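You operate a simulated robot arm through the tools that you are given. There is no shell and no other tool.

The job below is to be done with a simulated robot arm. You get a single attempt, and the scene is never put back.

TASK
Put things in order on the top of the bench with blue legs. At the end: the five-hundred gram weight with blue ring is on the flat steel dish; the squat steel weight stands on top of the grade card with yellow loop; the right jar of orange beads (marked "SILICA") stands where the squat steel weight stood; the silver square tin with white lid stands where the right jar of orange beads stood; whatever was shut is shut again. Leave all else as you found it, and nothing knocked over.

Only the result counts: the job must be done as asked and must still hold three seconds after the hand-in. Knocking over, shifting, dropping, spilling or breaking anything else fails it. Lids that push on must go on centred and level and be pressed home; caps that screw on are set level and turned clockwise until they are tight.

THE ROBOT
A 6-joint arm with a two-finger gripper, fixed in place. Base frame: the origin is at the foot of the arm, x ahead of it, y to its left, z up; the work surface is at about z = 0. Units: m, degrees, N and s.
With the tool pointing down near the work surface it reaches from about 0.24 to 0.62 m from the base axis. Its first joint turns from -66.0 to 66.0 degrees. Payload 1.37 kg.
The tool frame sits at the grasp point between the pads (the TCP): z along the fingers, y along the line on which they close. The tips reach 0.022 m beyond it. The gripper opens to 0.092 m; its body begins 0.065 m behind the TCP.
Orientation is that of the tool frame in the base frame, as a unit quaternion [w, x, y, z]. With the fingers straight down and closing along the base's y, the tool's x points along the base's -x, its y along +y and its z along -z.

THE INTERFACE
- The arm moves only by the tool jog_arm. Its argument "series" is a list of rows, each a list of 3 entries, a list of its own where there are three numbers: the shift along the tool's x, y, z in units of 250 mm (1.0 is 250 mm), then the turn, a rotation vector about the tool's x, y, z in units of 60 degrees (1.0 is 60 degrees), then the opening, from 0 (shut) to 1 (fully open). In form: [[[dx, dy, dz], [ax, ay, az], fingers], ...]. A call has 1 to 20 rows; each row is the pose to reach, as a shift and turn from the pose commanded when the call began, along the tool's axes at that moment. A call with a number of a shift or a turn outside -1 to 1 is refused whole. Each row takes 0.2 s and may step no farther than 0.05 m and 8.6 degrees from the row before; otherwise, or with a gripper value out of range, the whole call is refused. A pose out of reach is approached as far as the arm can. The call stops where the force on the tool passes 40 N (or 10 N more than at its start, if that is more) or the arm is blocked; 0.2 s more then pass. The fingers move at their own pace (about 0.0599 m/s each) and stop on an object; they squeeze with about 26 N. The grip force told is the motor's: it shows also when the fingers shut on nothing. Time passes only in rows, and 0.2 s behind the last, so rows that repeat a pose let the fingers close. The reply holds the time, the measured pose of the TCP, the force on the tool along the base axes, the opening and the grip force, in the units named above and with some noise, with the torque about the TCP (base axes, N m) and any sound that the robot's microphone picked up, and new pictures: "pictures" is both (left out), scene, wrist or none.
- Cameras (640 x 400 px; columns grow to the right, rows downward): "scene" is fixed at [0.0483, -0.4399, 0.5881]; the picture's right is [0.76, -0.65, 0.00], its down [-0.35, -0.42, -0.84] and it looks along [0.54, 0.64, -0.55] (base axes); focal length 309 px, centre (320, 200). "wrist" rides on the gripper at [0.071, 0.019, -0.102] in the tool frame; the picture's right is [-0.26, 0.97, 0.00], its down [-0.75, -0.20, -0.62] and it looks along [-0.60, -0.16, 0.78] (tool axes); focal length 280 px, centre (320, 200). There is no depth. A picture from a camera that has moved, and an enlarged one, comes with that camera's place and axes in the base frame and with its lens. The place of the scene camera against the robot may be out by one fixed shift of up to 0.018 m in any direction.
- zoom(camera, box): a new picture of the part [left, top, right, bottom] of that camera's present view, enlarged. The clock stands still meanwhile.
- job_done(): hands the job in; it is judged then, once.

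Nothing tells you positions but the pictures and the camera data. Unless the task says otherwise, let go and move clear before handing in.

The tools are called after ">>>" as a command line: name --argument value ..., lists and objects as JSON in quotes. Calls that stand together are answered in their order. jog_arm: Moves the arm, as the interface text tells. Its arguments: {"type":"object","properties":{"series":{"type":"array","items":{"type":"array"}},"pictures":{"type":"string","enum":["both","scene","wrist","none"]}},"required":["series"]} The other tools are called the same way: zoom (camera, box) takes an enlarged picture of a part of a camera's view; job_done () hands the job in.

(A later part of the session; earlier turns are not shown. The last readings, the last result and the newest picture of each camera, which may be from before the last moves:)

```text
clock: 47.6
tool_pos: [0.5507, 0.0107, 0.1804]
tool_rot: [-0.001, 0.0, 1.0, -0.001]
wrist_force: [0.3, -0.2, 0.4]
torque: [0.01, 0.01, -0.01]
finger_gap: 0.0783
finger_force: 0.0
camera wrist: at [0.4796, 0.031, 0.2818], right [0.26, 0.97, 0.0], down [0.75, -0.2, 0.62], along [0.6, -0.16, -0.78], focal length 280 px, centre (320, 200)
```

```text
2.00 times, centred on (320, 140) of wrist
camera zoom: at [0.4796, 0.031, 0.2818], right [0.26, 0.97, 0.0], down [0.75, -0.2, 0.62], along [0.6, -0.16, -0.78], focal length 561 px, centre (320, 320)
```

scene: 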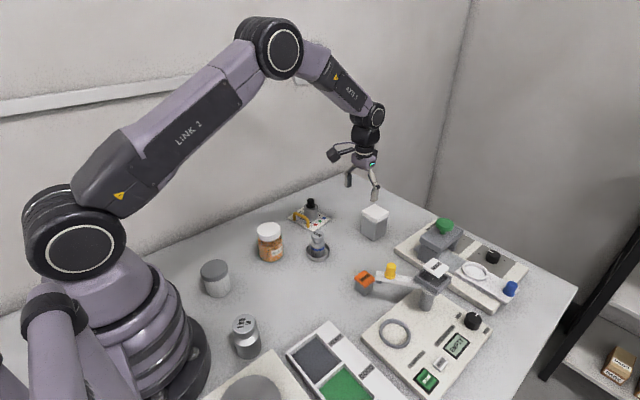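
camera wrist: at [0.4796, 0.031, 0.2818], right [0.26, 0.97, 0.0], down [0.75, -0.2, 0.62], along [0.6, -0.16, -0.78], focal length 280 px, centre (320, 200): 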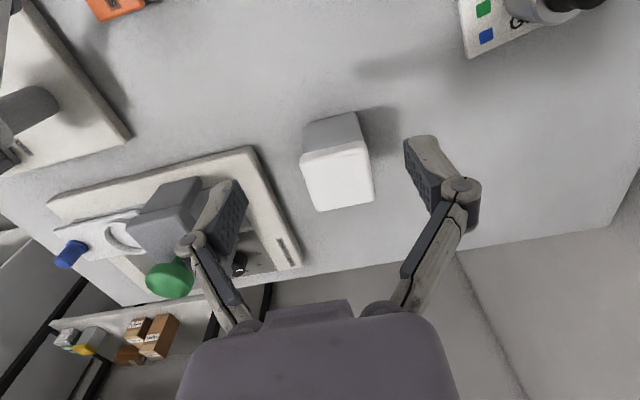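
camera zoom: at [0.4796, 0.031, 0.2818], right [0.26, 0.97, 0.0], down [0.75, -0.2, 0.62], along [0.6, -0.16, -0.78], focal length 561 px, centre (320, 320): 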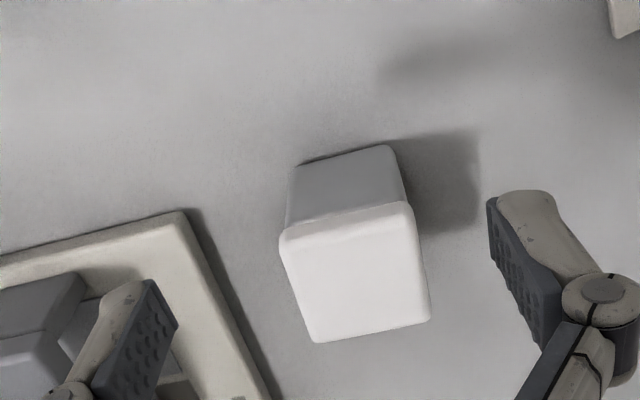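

The tin is centred at about (0.621, 0.011), squared to the base axes. I move above it with the gripper wide open and descend to just above the lid to check alignment.

>>> jog_arm --series '[[[-0.1, -0.002, 0], [0, 0, 0], 0.97], [[-0.2, -0.004, 0], [0, 0, 0], 0.97], [[-0.284, -0.005, 0], [0, 0, 0], 0.97], [[-0.284, -0.005, 0.12], [0, 0, 0], 0.97], [[-0.284, -0.005, 0.24], [0, 0, 0], 0.97], [[-0.284, -0.005, 0.264], [0, 0, 0], 0.97], [[-0.284, -0.005, 0.264], [0, 0, 0], 0.97]]'

>>> zoom --camera "wrist" --box '[160, 60, 480, 260]'

>>> zoom --camera "scene" --box '[340, 160, 436, 220]'

```text
clock: 49.2
tool_pos: [0.6216, 0.0107, 0.1128]
tool_rot: [0.001, 0.0, 1.0, 0.0]
wrist_force: [0.1, -0.3, -0.3]
torque: [0.0, 0.0, 0.01]
finger_gap: 0.0893
finger_force: 0.0
camera wrist: at [0.5514, 0.0305, 0.2152], right [0.26, 0.97, 0.0], down [0.75, -0.2, 0.63], along [0.6, -0.16, -0.78], focal length 280 px, centre (320, 200)
```

scene: 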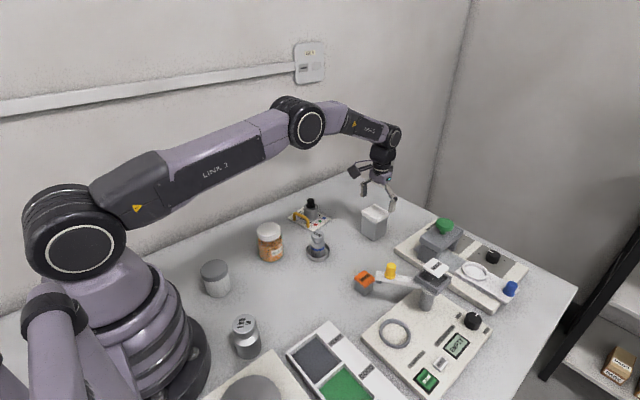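
wrist: 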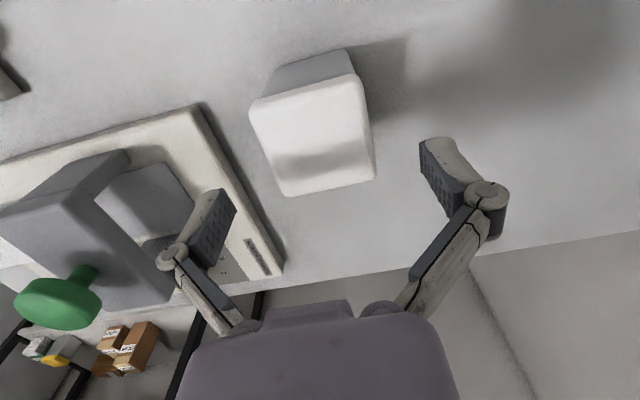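

```text
2.00 times, centred on (320, 160) of wrist
camera zoom: at [0.5514, 0.0305, 0.2152], right [0.26, 0.97, 0.0], down [0.75, -0.2, 0.63], along [0.6, -0.16, -0.78], focal length 561 px, centre (320, 280)
```

zoom: 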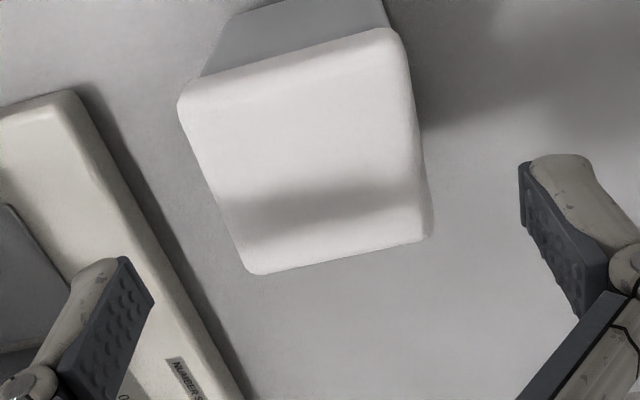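

```text
6.67 times, centred on (388, 190) of scene
camera zoom: at [0.0483, -0.4399, 0.5881], right [0.76, -0.65, 0.0], down [-0.35, -0.42, -0.84], along [0.54, 0.64, -0.55], focal length 2059 px, centre (-133, 267)
```

zoom: 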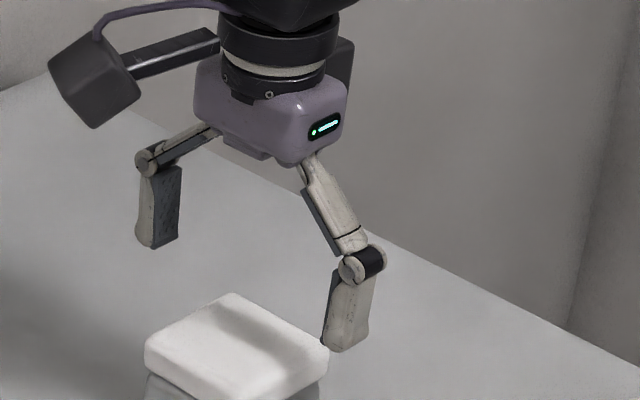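

Centred to within 2 mm. Descending around the tin body and closing part way to see how the finger links clear the lid.

>>> jog_arm --series '[[[0, -0.006, 0.08], [0, 0, 0], 0.97], [[0, -0.006, 0.16], [0, 0, 0], 0.97], [[0, -0.006, 0.24], [0, 0, 0], 0.97], [[0, -0.006, 0.3], [0, 0, 0], 0.97], [[0, -0.006, 0.312], [0, 0, 0], 0.97], [[0, -0.006, 0.312], [0, 0, 0], 0.8], [[0, -0.006, 0.312], [0, 0, 0], 0.8]]'

>>> zoom --camera "wrist" --box '[160, 110, 480, 310]'

>>> zoom --camera "scene" --box '[340, 180, 436, 240]'

```text
clock: 50.8
tool_pos: [0.6221, 0.0105, 0.0368]
tool_rot: [0.001, 0.0, 1.0, 0.0]
wrist_force: [0.5, 0.2, 9.4]
torque: [0.02, 0.08, 0.0]
finger_gap: 0.0788
finger_force: 8.4
camera wrist: at [0.5513, 0.0294, 0.1376], right [0.26, 0.97, 0.0], down [0.75, -0.2, 0.63], along [0.6, -0.16, -0.78], focal length 280 px, centre (320, 200)
```

scene: 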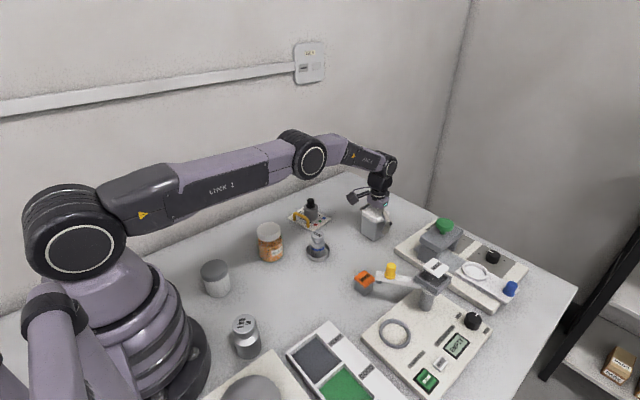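
wrist: 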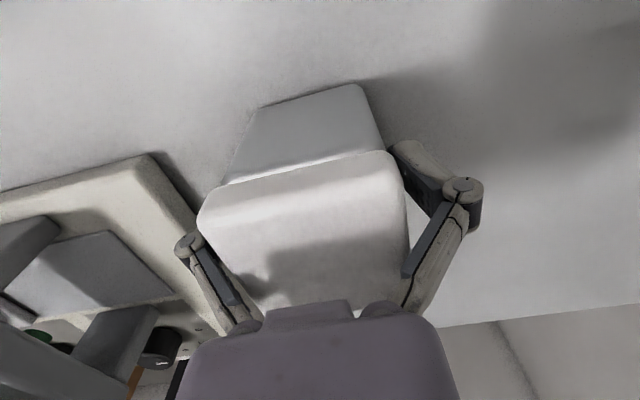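

```text
2.00 times, centred on (320, 210) of wrist
camera zoom: at [0.5513, 0.0294, 0.1376], right [0.26, 0.97, 0.0], down [0.75, -0.2, 0.63], along [0.6, -0.16, -0.78], focal length 561 px, centre (320, 180)
```

zoom: 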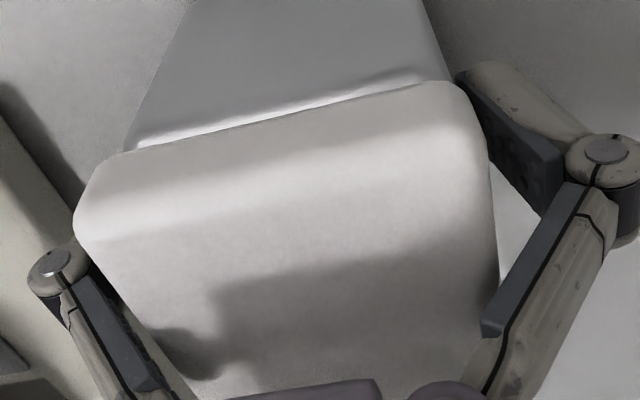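

```text
6.67 times, centred on (388, 210) of scene
camera zoom: at [0.0482, -0.4399, 0.5881], right [0.76, -0.65, 0.0], down [-0.35, -0.42, -0.84], along [0.54, 0.64, -0.55], focal length 2059 px, centre (-133, 133)
```

zoom: 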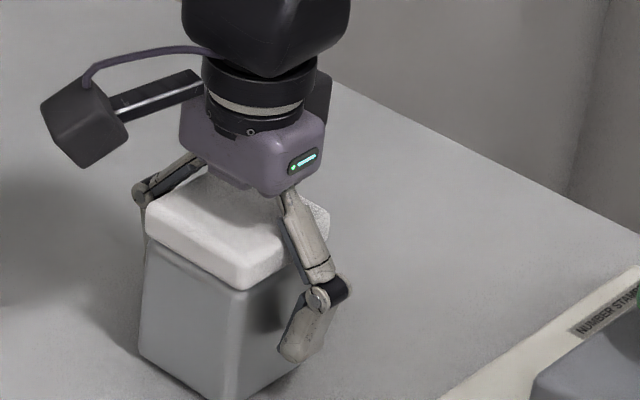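

The wrist force shows the links are already touching the lid at this height. I open again and rise.

>>> jog_arm --series '[[[0, 0, 0], [0, 0, 0], 1], [[0, 0, 0], [0, 0, 0], 1], [[0, 0, -0.02], [0, 0, 0], 1], [[0, 0, -0.048], [0, 0, 0], 1], [[0, 0, -0.048], [0, 0, 0], 1]]'

>>> zoom --camera "wrist" --box '[160, 110, 480, 310]'

>>> zoom --camera "scene" --box '[340, 180, 436, 240]'

```text
clock: 52.0
tool_pos: [0.6212, 0.0096, 0.0484]
tool_rot: [0.0, -0.001, 1.0, 0.0]
wrist_force: [0.4, 0.4, 0.2]
torque: [0.0, 0.03, 0.0]
finger_gap: 0.092
finger_force: 0.0
camera wrist: at [0.551, 0.0293, 0.1495], right [0.26, 0.97, 0.0], down [0.75, -0.2, 0.62], along [0.6, -0.16, -0.78], focal length 280 px, centre (320, 200)
```

scene: 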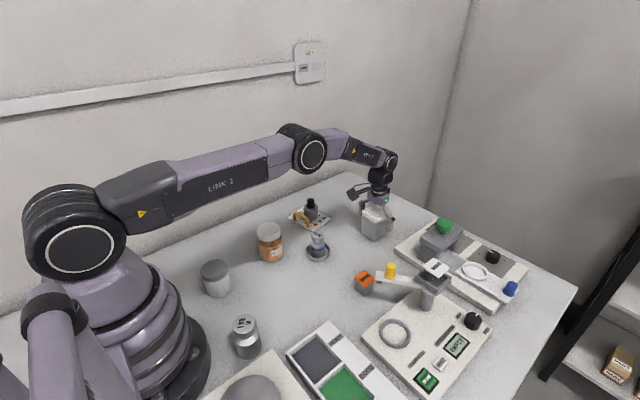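
wrist: 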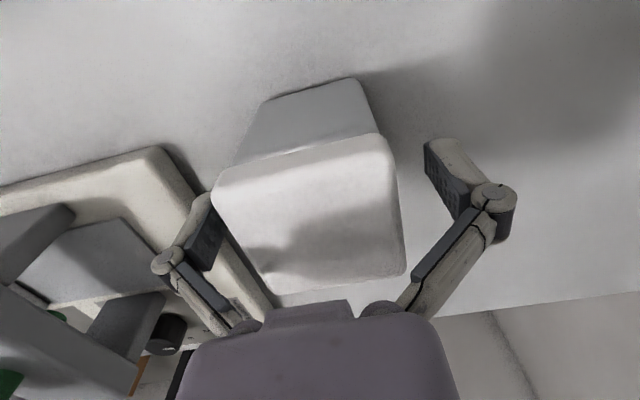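

```text
2.00 times, centred on (320, 210) of wrist
camera zoom: at [0.551, 0.0293, 0.1495], right [0.26, 0.97, 0.0], down [0.75, -0.2, 0.62], along [0.6, -0.16, -0.78], focal length 561 px, centre (320, 180)
```

zoom: 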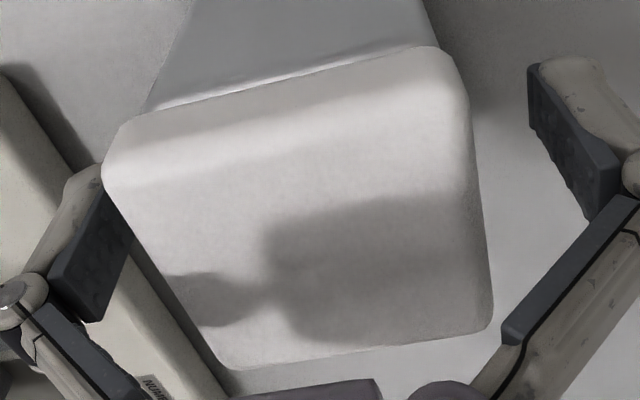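

```text
6.67 times, centred on (388, 210) of scene
camera zoom: at [0.0483, -0.4399, 0.5881], right [0.76, -0.65, 0.0], down [-0.35, -0.42, -0.84], along [0.54, 0.64, -0.55], focal length 2059 px, centre (-133, 133)
```

zoom: 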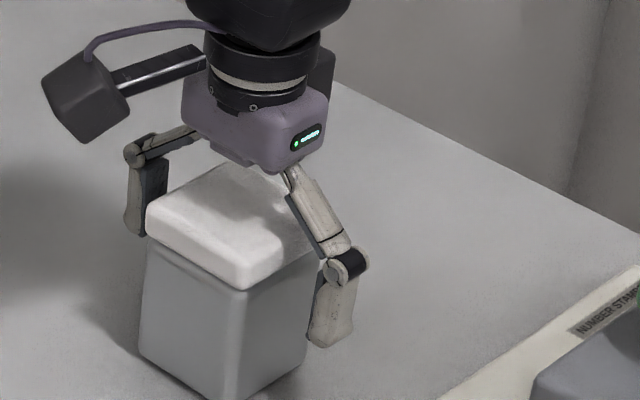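

The tin's lid is a little wider/taller than first judged, so I need to look carefully at lid and body profile before choosing the grip.

>>> zoom --camera "scene" --box '[352, 200, 400, 230]'

>>> zoom --camera "scene" --box '[352, 215, 400, 245]'

>>> zoom --camera "wrist" --box '[200, 70, 420, 208]'

```text
13.33 times, centred on (376, 215) of scene
camera zoom: at [0.0483, -0.4399, 0.5881], right [0.76, -0.65, 0.0], down [-0.35, -0.42, -0.84], along [0.54, 0.64, -0.55], focal length 4117 px, centre (-427, 0)
```

zoom: 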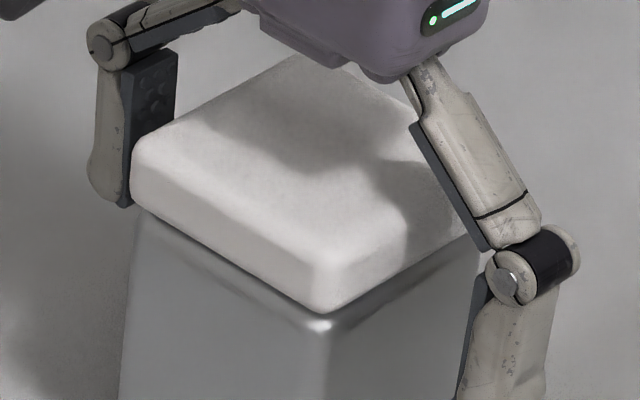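

```text
13.33 times, centred on (376, 230) of scene
camera zoom: at [0.0483, -0.4399, 0.5881], right [0.76, -0.65, 0.0], down [-0.35, -0.42, -0.84], along [0.54, 0.64, -0.55], focal length 4117 px, centre (-427, -200)
```

zoom: 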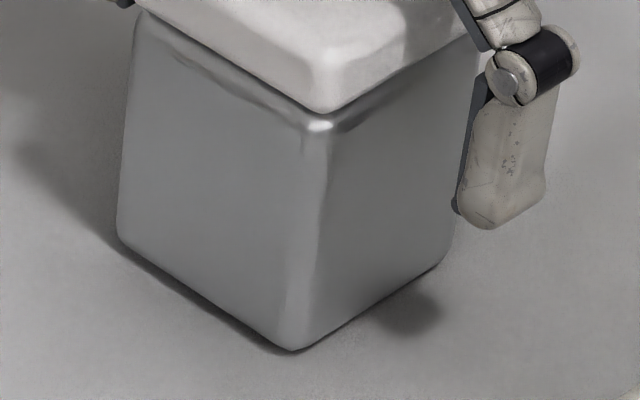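

```text
2.90 times, centred on (310, 139) of wrist
camera zoom: at [0.551, 0.0293, 0.1495], right [0.26, 0.97, 0.0], down [0.75, -0.2, 0.62], along [0.6, -0.16, -0.78], focal length 813 px, centre (349, 377)
```

zoom: 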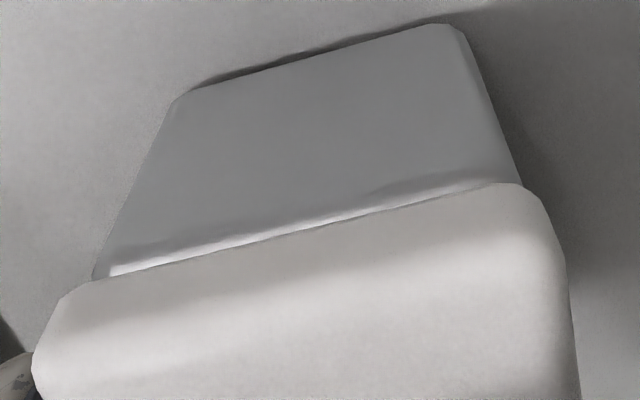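

Lid and body look nearly flush, so at z≈0.050 the pads will bear on both body and lid edge with the links clear of the top. Closing here without lifting.

>>> jog_arm --series '[[[0, 0.003, -0.004], [0, 0, 0], 1], [[0, 0.003, -0.004], [0, 0, 0], 0.8], [[0, 0.003, -0.004], [0, 0, 0], 0.7], [[0, 0.003, -0.004], [0, 0, 0], 0.6], [[0, 0.003, -0.004], [0, 0, 0], 0.4], [[0, 0.003, -0.004], [0, 0, 0], 0.2], [[0, 0.003, -0.004], [0, 0, 0], 0.2]]'

>>> zoom --camera "wrist" --box '[160, 110, 480, 310]'

>>> zoom --camera "scene" --box '[344, 195, 408, 235]'

```text
clock: 53.6
tool_pos: [0.6218, 0.0104, 0.0508]
tool_rot: [0.001, 0.0, 1.0, 0.0]
wrist_force: [-3.9, -0.2, 12.4]
torque: [0.03, 0.27, -0.03]
finger_gap: 0.0579
finger_force: 26.2
camera wrist: at [0.5511, 0.03, 0.1513], right [0.26, 0.97, 0.0], down [0.75, -0.2, 0.63], along [0.6, -0.16, -0.78], focal length 280 px, centre (320, 200)
```

scene: 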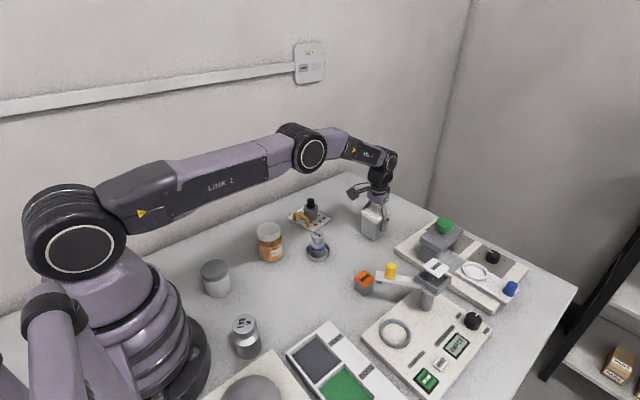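
wrist: 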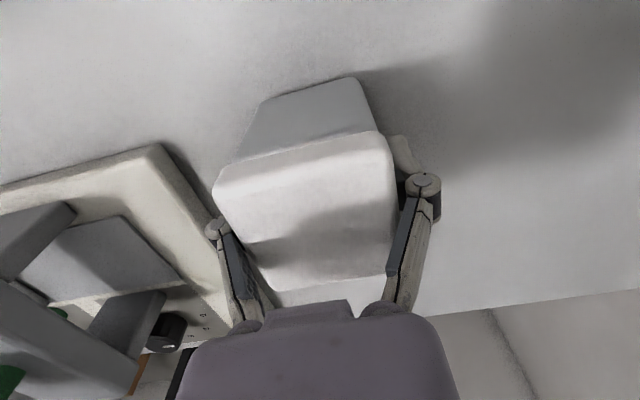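

```text
2.00 times, centred on (320, 210) of wrist
camera zoom: at [0.5511, 0.03, 0.1513], right [0.26, 0.97, 0.0], down [0.75, -0.2, 0.63], along [0.6, -0.16, -0.78], focal length 561 px, centre (320, 180)
```

zoom: 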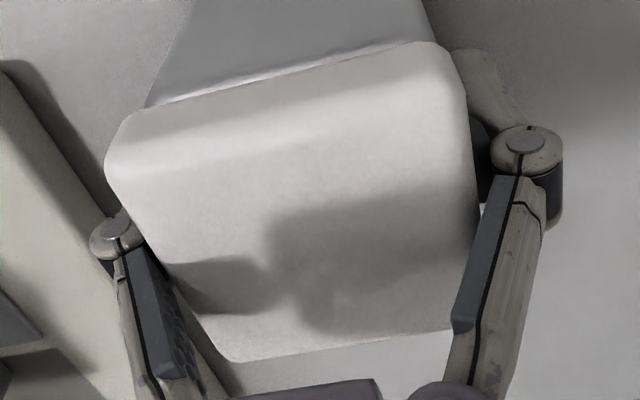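

```text
10.00 times, centred on (376, 215) of scene
camera zoom: at [0.0482, -0.4399, 0.5881], right [0.76, -0.65, 0.0], down [-0.35, -0.42, -0.84], along [0.54, 0.64, -0.55], focal length 3088 px, centre (-240, 50)
```

zoom: 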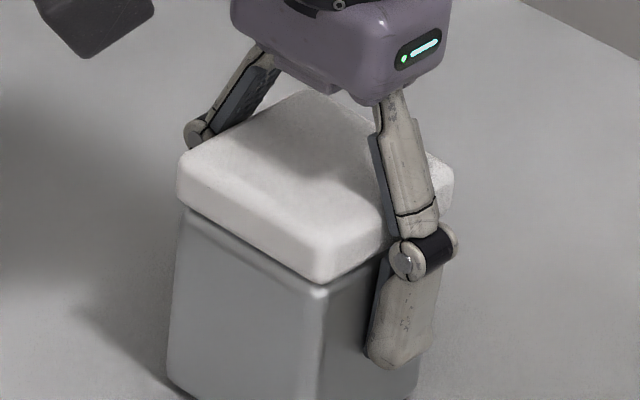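

The grip closes at 57.9 mm but the links wedge on the lid's upper edge (12 N upward). I'll loosen, raise 5 mm and close again to get a clean side grip.

>>> jog_arm --series '[[[0, 0, 0], [0, 0, 0], 0.8], [[0, 0, 0], [0, 0, 0], 0.8], [[0, 0, -0.012], [0, 0, 0], 0.8], [[0, 0, -0.02], [0, 0, 0], 0.8], [[0, 0, -0.02], [0, 0, 0], 0.7], [[0, 0, -0.02], [0, 0, 0], 0.5], [[0, 0, -0.02], [0, 0, 0], 0.3], [[0, 0, -0.02], [0, 0, 0], 0.3]]'

>>> zoom --camera "wrist" --box '[160, 110, 480, 310]'

>>> zoom --camera "scene" --box '[344, 195, 408, 235]'

```text
clock: 55.4
tool_pos: [0.6211, 0.0094, 0.0542]
tool_rot: [0.0, -0.001, 1.0, 0.0]
wrist_force: [-1.0, 0.4, 1.4]
torque: [0.04, 0.1, 0.02]
finger_gap: 0.0562
finger_force: 26.7
camera wrist: at [0.5507, 0.0298, 0.1556], right [0.26, 0.97, 0.0], down [0.75, -0.2, 0.62], along [0.6, -0.16, -0.78], focal length 280 px, centre (320, 200)
```

scene: 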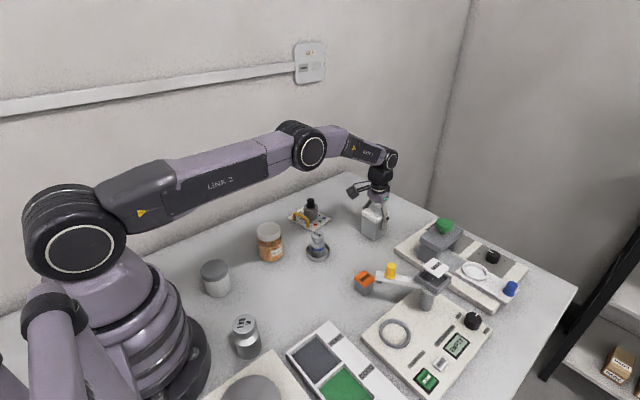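
wrist: 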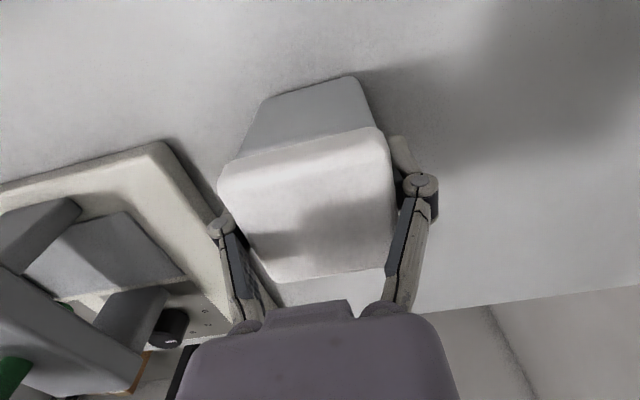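

```text
2.00 times, centred on (320, 210) of wrist
camera zoom: at [0.5507, 0.0298, 0.1556], right [0.26, 0.97, 0.0], down [0.75, -0.2, 0.62], along [0.6, -0.16, -0.78], focal length 561 px, centre (320, 180)
```

zoom: 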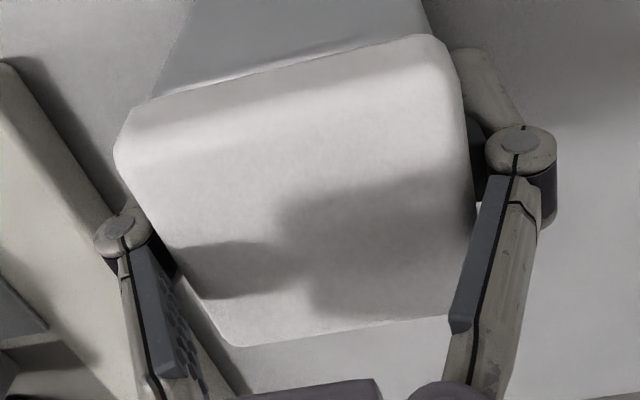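

```text
10.00 times, centred on (376, 215) of scene
camera zoom: at [0.0482, -0.4399, 0.5881], right [0.76, -0.65, 0.0], down [-0.35, -0.42, -0.84], along [0.54, 0.64, -0.55], focal length 3088 px, centre (-240, 50)
```

zoom: 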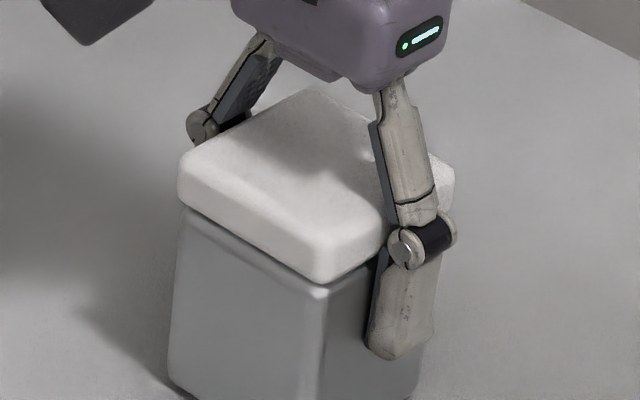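

Clean side grip now (56.2 mm, almost no vertical force). Test lift of 3 mm to see whether the body comes with it.

>>> jog_arm --series '[[[0, 0, 0], [0, 0, 0], 0], [[0, 0, -0.004], [0, 0, 0], 0], [[0, 0, -0.008], [0, 0, 0], 0], [[0, 0, -0.012], [0, 0, 0], 0], [[0, 0, -0.016], [0, 0, 0], 0], [[0, 0, -0.016], [0, 0, 0], 0]]'

>>> zoom --camera "scene" --box '[344, 195, 408, 235]'

>>> zoom --camera "scene" --box '[344, 210, 408, 250]'

>>> zoom --camera "wrist" --box '[200, 70, 420, 208]'

```text
clock: 56.8
tool_pos: [0.6213, 0.0096, 0.059]
tool_rot: [0.0, -0.001, 1.0, 0.0]
wrist_force: [-0.6, 1.2, -2.4]
torque: [-0.01, 0.0, -0.01]
finger_gap: 0.0559
finger_force: 26.2
camera wrist: at [0.5507, 0.0295, 0.1594], right [0.26, 0.97, 0.0], down [0.75, -0.2, 0.62], along [0.6, -0.16, -0.78], focal length 280 px, centre (320, 200)
```

scene: 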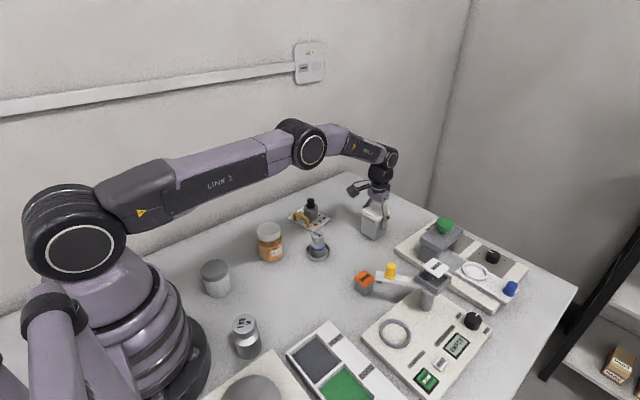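
wrist: 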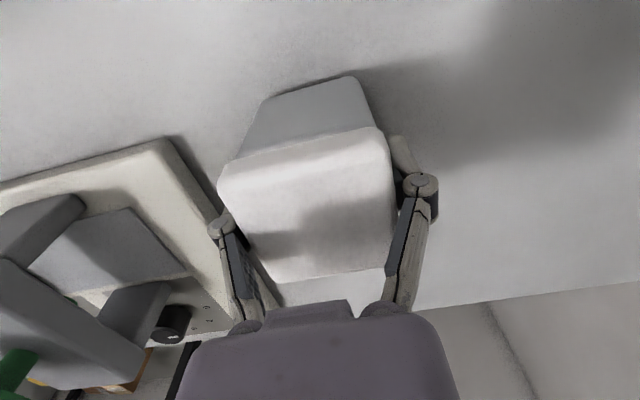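

```text
10.00 times, centred on (376, 215) of scene
camera zoom: at [0.0483, -0.4399, 0.588], right [0.76, -0.65, 0.0], down [-0.35, -0.42, -0.84], along [0.54, 0.64, -0.55], focal length 3088 px, centre (-240, 50)
```

zoom: 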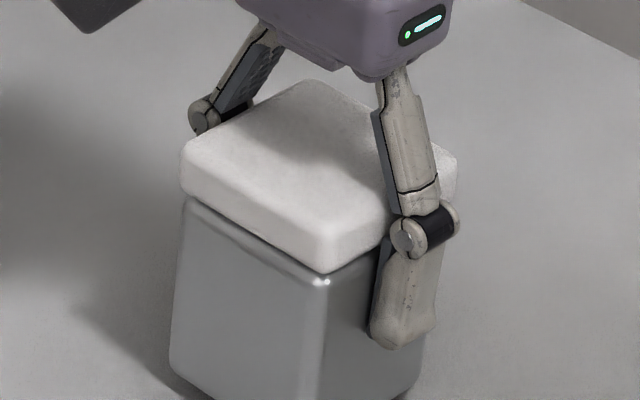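

```text
10.00 times, centred on (376, 230) of scene
camera zoom: at [0.0483, -0.4399, 0.588], right [0.76, -0.65, 0.0], down [-0.35, -0.42, -0.84], along [0.54, 0.64, -0.55], focal length 3088 px, centre (-240, -100)
```

zoom: 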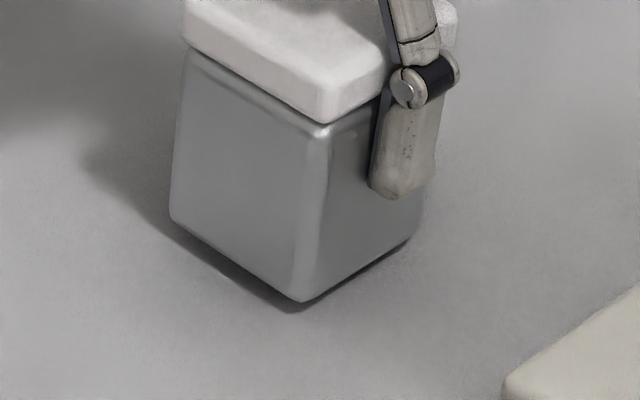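

```text
2.90 times, centred on (310, 139) of wrist
camera zoom: at [0.5507, 0.0295, 0.1594], right [0.26, 0.97, 0.0], down [0.75, -0.2, 0.62], along [0.6, -0.16, -0.78], focal length 813 px, centre (349, 377)
```

zoom: 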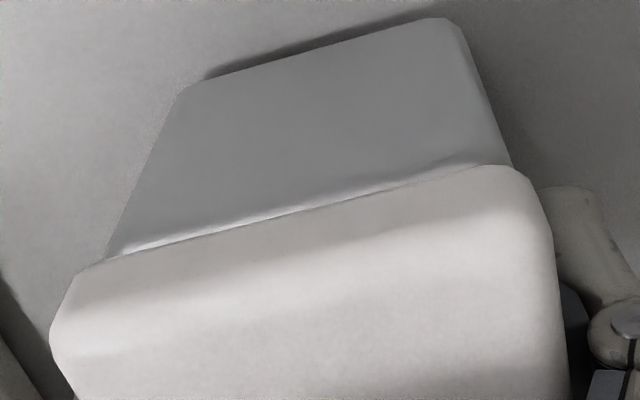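

The whole tin came up together, lid seated (2.4 N). I'll carry it low (about 15 mm off the bench) through the gap between the dish and the orange box.

>>> jog_arm --series '[[[0, 0, -0.024], [0, 0, 0], 0], [[0, 0, -0.048], [0, 0, 0], 0], [[0.06, -0.026, -0.048], [0, 0, 0], 0], [[0.16, -0.07, -0.048], [0, 0, 0], 0], [[0.26, -0.114, -0.048], [0, 0, 0], 0], [[0.364, -0.16, -0.048], [0, 0, 0], 0], [[0.42, -0.168, -0.048], [0, 0, 0], 0], [[0.42, -0.168, -0.048], [0, 0, 0], 0]]'

>>> zoom --camera "scene" --box '[290, 190, 450, 290]'

```text
clock: 58.6
tool_pos: [0.5166, -0.0328, 0.0695]
tool_rot: [-0.001, 0.0, 1.0, 0.0]
wrist_force: [-0.1, -0.5, -1.7]
torque: [0.02, -0.02, 0.03]
finger_gap: 0.0563
finger_force: 26.0
camera wrist: at [0.4455, -0.0127, 0.1712], right [0.26, 0.96, 0.0], down [0.75, -0.2, 0.63], along [0.6, -0.16, -0.78], focal length 280 px, centre (320, 200)
```

scene: 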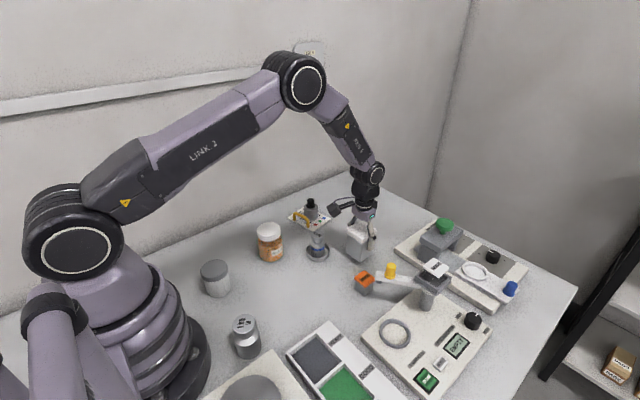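
wrist: 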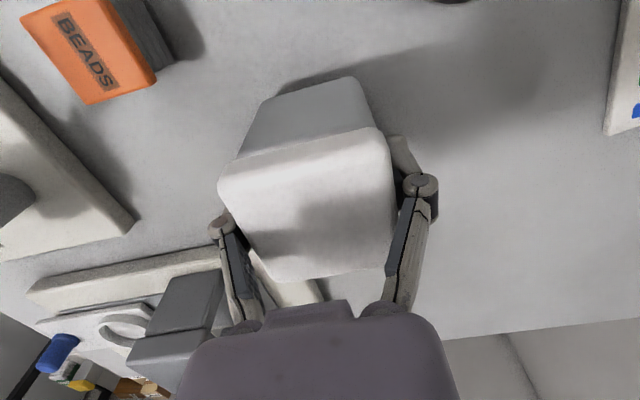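

```text
4.00 times, centred on (370, 240) of scene
camera zoom: at [0.0482, -0.4399, 0.588], right [0.76, -0.65, 0.0], down [-0.35, -0.42, -0.84], along [0.54, 0.64, -0.55], focal length 1235 px, centre (120, 40)
```

zoom: 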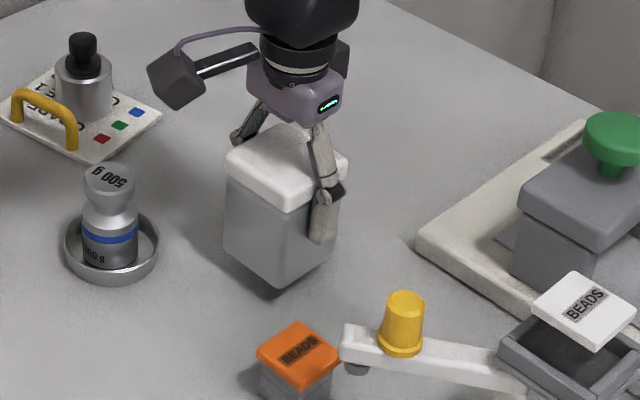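

Path is clear on both sides. Continuing low to the jar's former spot.

>>> jog_arm --series '[[[0.1, -0.008, 0], [0, 0, 0], 0], [[0.21, -0.016, 0], [0, 0, 0], 0], [[0.316, -0.02, 0], [0, 0, 0], 0], [[0.43, -0.018, 0], [0, 0, 0], 0], [[0.55, -0.012, 0], [0, 0, 0], 0], [[0.67, -0.004, 0], [0, 0, 0], 0], [[0.78, 0.005, 0], [0, 0, 0], 0], [[0.85, 0.01, 0], [0, 0, 0], 0], [[0.882, 0.013, 0], [0, 0, 0], 0], [[0.882, 0.013, 0], [0, 0, 0], 0]]'

>>> zoom --camera "scene" --box '[230, 230, 358, 310]'

>>> zoom --camera "wrist" --box '[200, 70, 420, 208]'

```text
clock: 60.8
tool_pos: [0.2948, -0.0287, 0.0714]
tool_rot: [0.0, 0.0, 1.0, 0.0]
wrist_force: [0.3, -0.7, -1.1]
torque: [-0.05, -0.01, 0.02]
finger_gap: 0.0558
finger_force: 26.3
camera wrist: at [0.2253, -0.0091, 0.1722], right [0.26, 0.97, 0.0], down [0.75, -0.2, 0.63], along [0.6, -0.16, -0.78], focal length 280 px, centre (320, 200)
```

scene: 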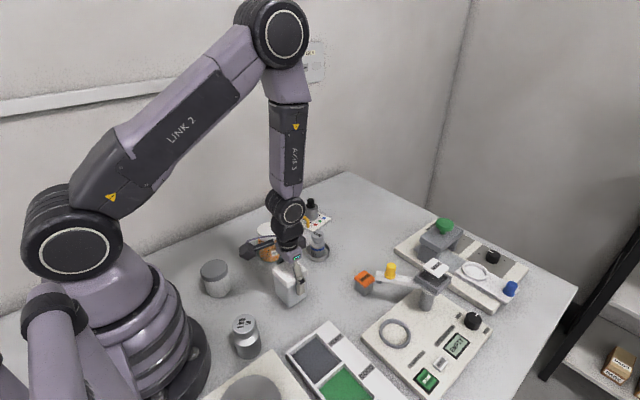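
wrist: 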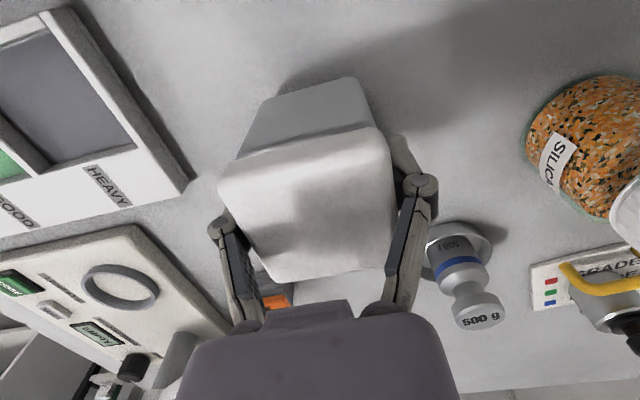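

```text
5.00 times, centred on (294, 270) of scene
camera zoom: at [0.0483, -0.4399, 0.588], right [0.76, -0.65, 0.0], down [-0.35, -0.42, -0.84], along [0.54, 0.64, -0.55], focal length 1544 px, centre (450, -150)
```

zoom: 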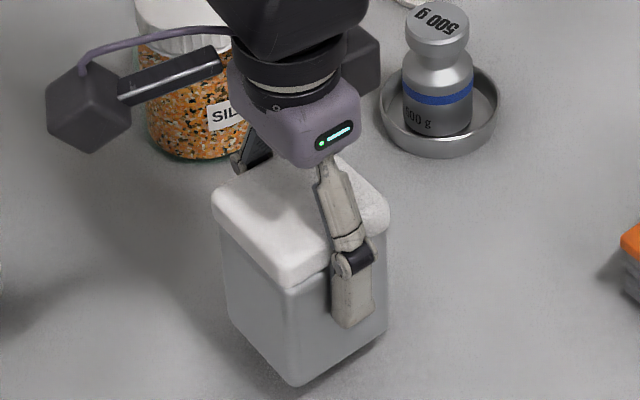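

```text
2.90 times, centred on (310, 139) of wrist
camera zoom: at [0.2253, -0.0091, 0.1722], right [0.26, 0.97, 0.0], down [0.75, -0.2, 0.63], along [0.6, -0.16, -0.78], focal length 813 px, centre (349, 377)
```

zoom: 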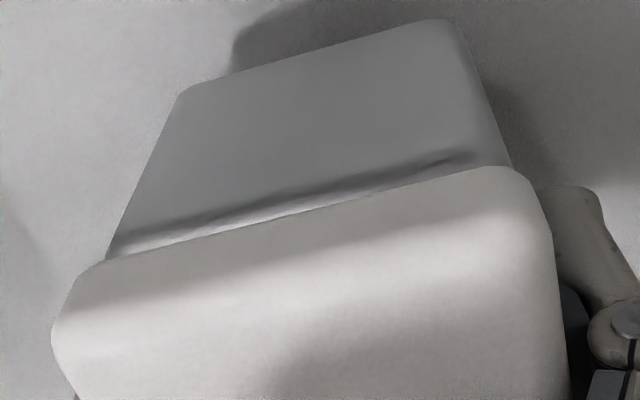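

Tin is intact in the grip over the target. Lowering gently to the bench.

>>> jog_arm --series '[[[0, 0, 0.02], [0, 0, 0], 0], [[0, 0, 0.04], [0, 0, 0], 0], [[0, 0, 0.052], [0, 0, 0], 0], [[0, 0, 0.058], [0, 0, 0], 0], [[0, 0, 0.062], [0, 0, 0], 0], [[0, 0, 0.066], [0, 0, 0], 0], [[0, 0, 0.066], [0, 0, 0], 0]]' --pictures "none"

```text
clock: 62.4
tool_pos: [0.2966, -0.0287, 0.0528]
tool_rot: [0.0, 0.0, 1.0, 0.0]
wrist_force: [-2.0, 3.5, 15.0]
torque: [0.01, -0.04, 0.0]
finger_gap: 0.0563
finger_force: 26.0
```

Seated on the bench (15 N). Easing off, opening and rising clear.

>>> jog_arm --series '[[[0, 0, -0.004], [0, 0, 0], 0], [[0, 0, -0.004], [0, 0, 0], 0], [[0, 0, -0.004], [0, 0, 0], 1], [[0, 0, -0.004], [0, 0, 0], 1], [[0, 0, -0.004], [0, 0, 0], 1], [[0, 0, -0.08], [0, 0, 0], 1], [[0, 0, -0.22], [0, 0, 0], 1], [[0, 0, -0.36], [0, 0, 0], 1], [[0, 0, -0.48], [0, 0, 0], 1], [[0, 0, -0.48], [0, 0, 0], 1]]'

>>> zoom --camera "scene" --box '[246, 240, 342, 300]'

>>> zoom --camera "wrist" --box '[230, 20, 410, 132]'

```text
clock: 64.6
tool_pos: [0.2963, -0.0305, 0.1728]
tool_rot: [0.0, 0.001, 1.0, 0.0]
wrist_force: [-0.3, -0.9, -0.5]
torque: [0.02, -0.01, 0.01]
finger_gap: 0.092
finger_force: 0.0
camera wrist: at [0.2252, -0.0103, 0.2749], right [0.26, 0.97, 0.0], down [0.75, -0.2, 0.62], along [0.6, -0.16, -0.78], focal length 280 px, centre (320, 200)
```

scene: 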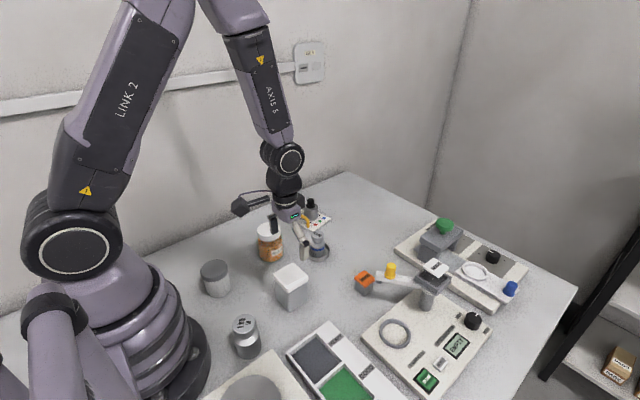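
wrist: 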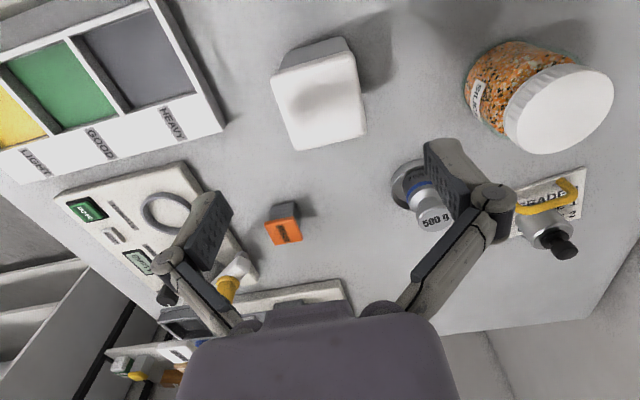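

```text
6.67 times, centred on (294, 270) of scene
camera zoom: at [0.0482, -0.4399, 0.5881], right [0.76, -0.65, 0.0], down [-0.35, -0.42, -0.84], along [0.54, 0.64, -0.55], focal length 2059 px, centre (493, -267)
```

zoom: 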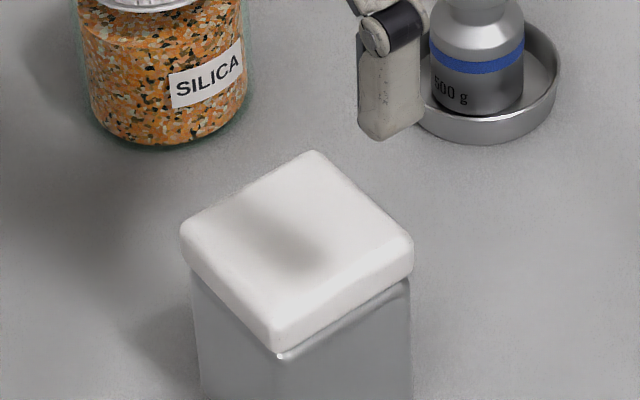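

```text
3.56 times, centred on (320, 76) of wrist
camera zoom: at [0.2252, -0.0103, 0.2749], right [0.26, 0.97, 0.0], down [0.75, -0.2, 0.62], along [0.6, -0.16, -0.78], focal length 997 px, centre (320, 641)
```

zoom: 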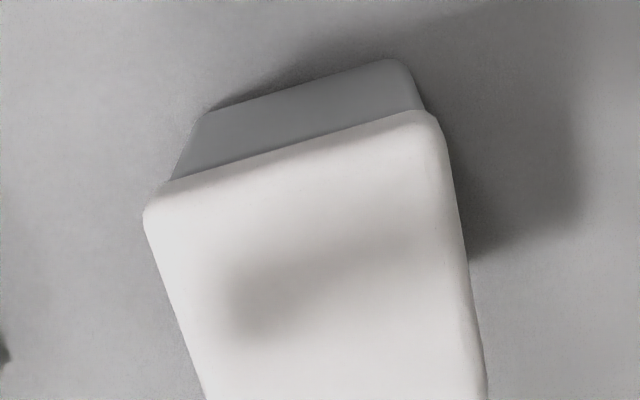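

All four items are placed. I'll verify lid seating and every moved item closely before finishing.

>>> zoom --camera "scene" --box '[266, 255, 314, 285]'

>>> zoom --camera "scene" --box '[266, 275, 322, 310]'

>>> zoom --camera "scene" --box '[340, 200, 560, 337]'

```text
13.33 times, centred on (290, 270) of scene
camera zoom: at [0.0482, -0.4399, 0.5881], right [0.76, -0.65, 0.0], down [-0.35, -0.42, -0.84], along [0.54, 0.64, -0.55], focal length 4117 px, centre (720, -733)
```

zoom: 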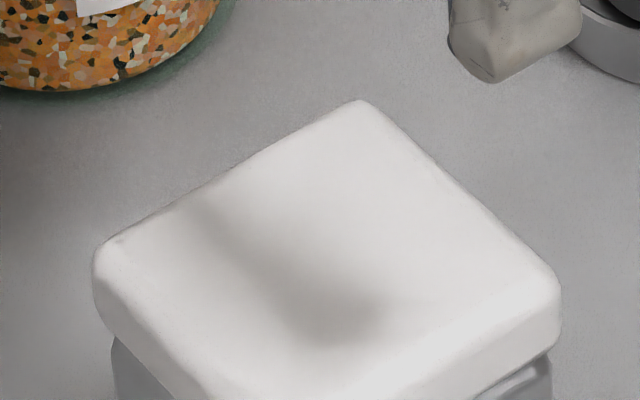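

```text
11.43 times, centred on (294, 292) of scene
camera zoom: at [0.0482, -0.4399, 0.5881], right [0.76, -0.65, 0.0], down [-0.35, -0.42, -0.84], along [0.54, 0.64, -0.55], focal length 3529 px, centre (617, -857)
```

zoom: 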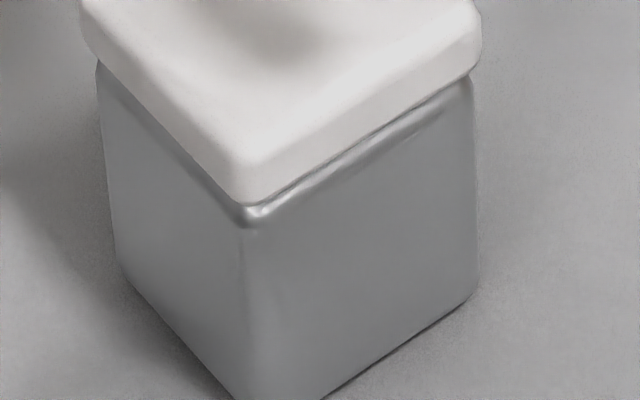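

```text
2.91 times, centred on (450, 268) of scene
camera zoom: at [0.0482, -0.4399, 0.5881], right [0.76, -0.65, 0.0], down [-0.35, -0.42, -0.84], along [0.54, 0.64, -0.55], focal length 898 px, centre (-58, 1)
```

zoom: 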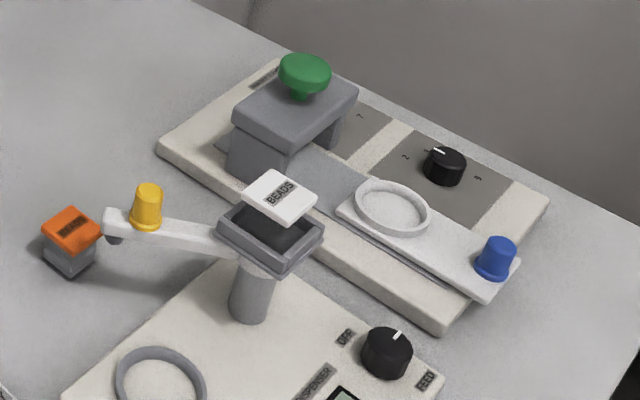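

The lid seam looks tight and everything else is undisturbed. For certainty I'll press the tin's lid gently at its centre with closed fingertips, approaching in small steps.

>>> jog_arm --series '[[[-0.004, 0, 0], [0, 0, 0], 0], [[-0.004, 0, 0], [0, 0, 0], 0], [[-0.004, 0, 0], [0, 0, 0], 0], [[-0.004, 0, 0], [0, 0, 0], 0], [[-0.004, 0, 0], [0, 0, 0], 0], [[-0.004, 0, 0.1], [0, 0, 0], 0], [[-0.004, 0, 0.2], [0, 0, 0], 0], [[-0.004, 0, 0.25], [0, 0, 0], 0], [[-0.004, 0, 0.266], [0, 0, 0], 0], [[-0.004, 0, 0.266], [0, 0, 0], 0]]'

>>> zoom --camera "scene" --box '[246, 240, 342, 300]'

```text
clock: 66.8
tool_pos: [0.2984, -0.0288, 0.1076]
tool_rot: [0.001, 0.001, 1.0, 0.0]
wrist_force: [-0.8, -0.4, -0.6]
torque: [0.02, 0.01, 0.02]
finger_gap: 0.0
finger_force: 26.5
camera wrist: at [0.226, -0.0092, 0.2084], right [0.26, 0.97, 0.0], down [0.75, -0.2, 0.63], along [0.6, -0.16, -0.78], focal length 280 px, centre (320, 200)
```

scene: 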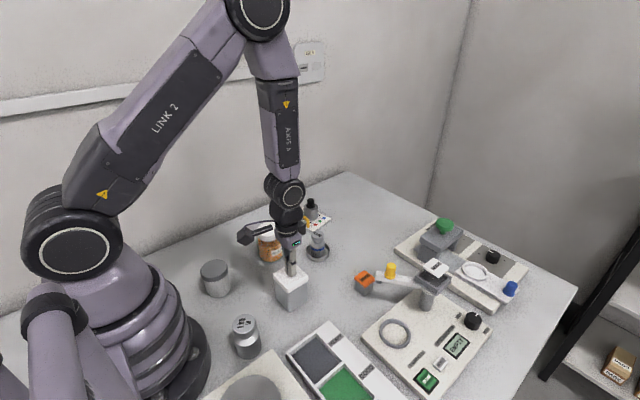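
wrist: 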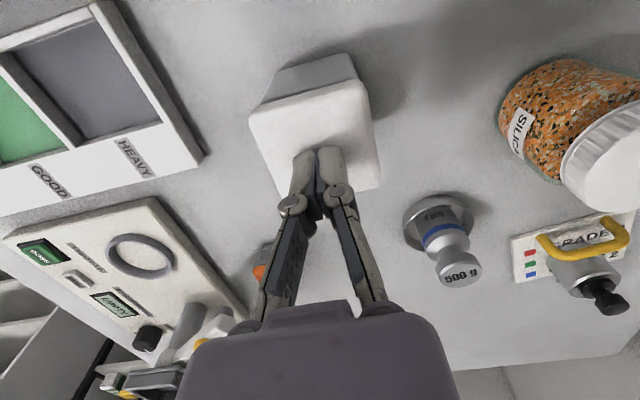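

```text
6.67 times, centred on (294, 270) of scene
camera zoom: at [0.0483, -0.4399, 0.5881], right [0.76, -0.65, 0.0], down [-0.35, -0.42, -0.84], along [0.54, 0.64, -0.55], focal length 2059 px, centre (493, -267)
```

zoom: 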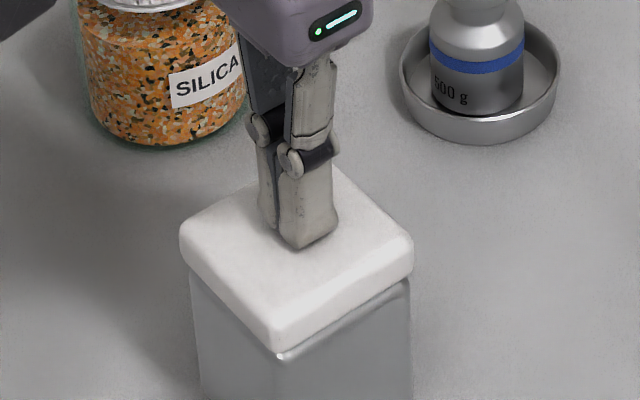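

>>> jog_arm --series '[[[0, 0, 0.004], [0, 0, 0], 0], [[0, 0, 0.008], [0, 0, 0], 0], [[0, 0, 0.012], [0, 0, 0], 0], [[0, 0, 0.016], [0, 0, 0], 0], [[0, 0, 0.016], [0, 0, 0], 0]]' --pictures "none"

```text
clock: 67.7
tool_pos: [0.297, -0.0278, 0.1066]
tool_rot: [0.001, 0.001, 1.0, 0.0]
wrist_force: [-1.9, 1.6, 13.0]
torque: [0.03, 0.05, -0.01]
finger_gap: 0.0062
finger_force: 25.7
stopped in row 4: the force on the tool passed its limit at 46 N (the readings are from after the stop); the commanded pose is now the measured one
```

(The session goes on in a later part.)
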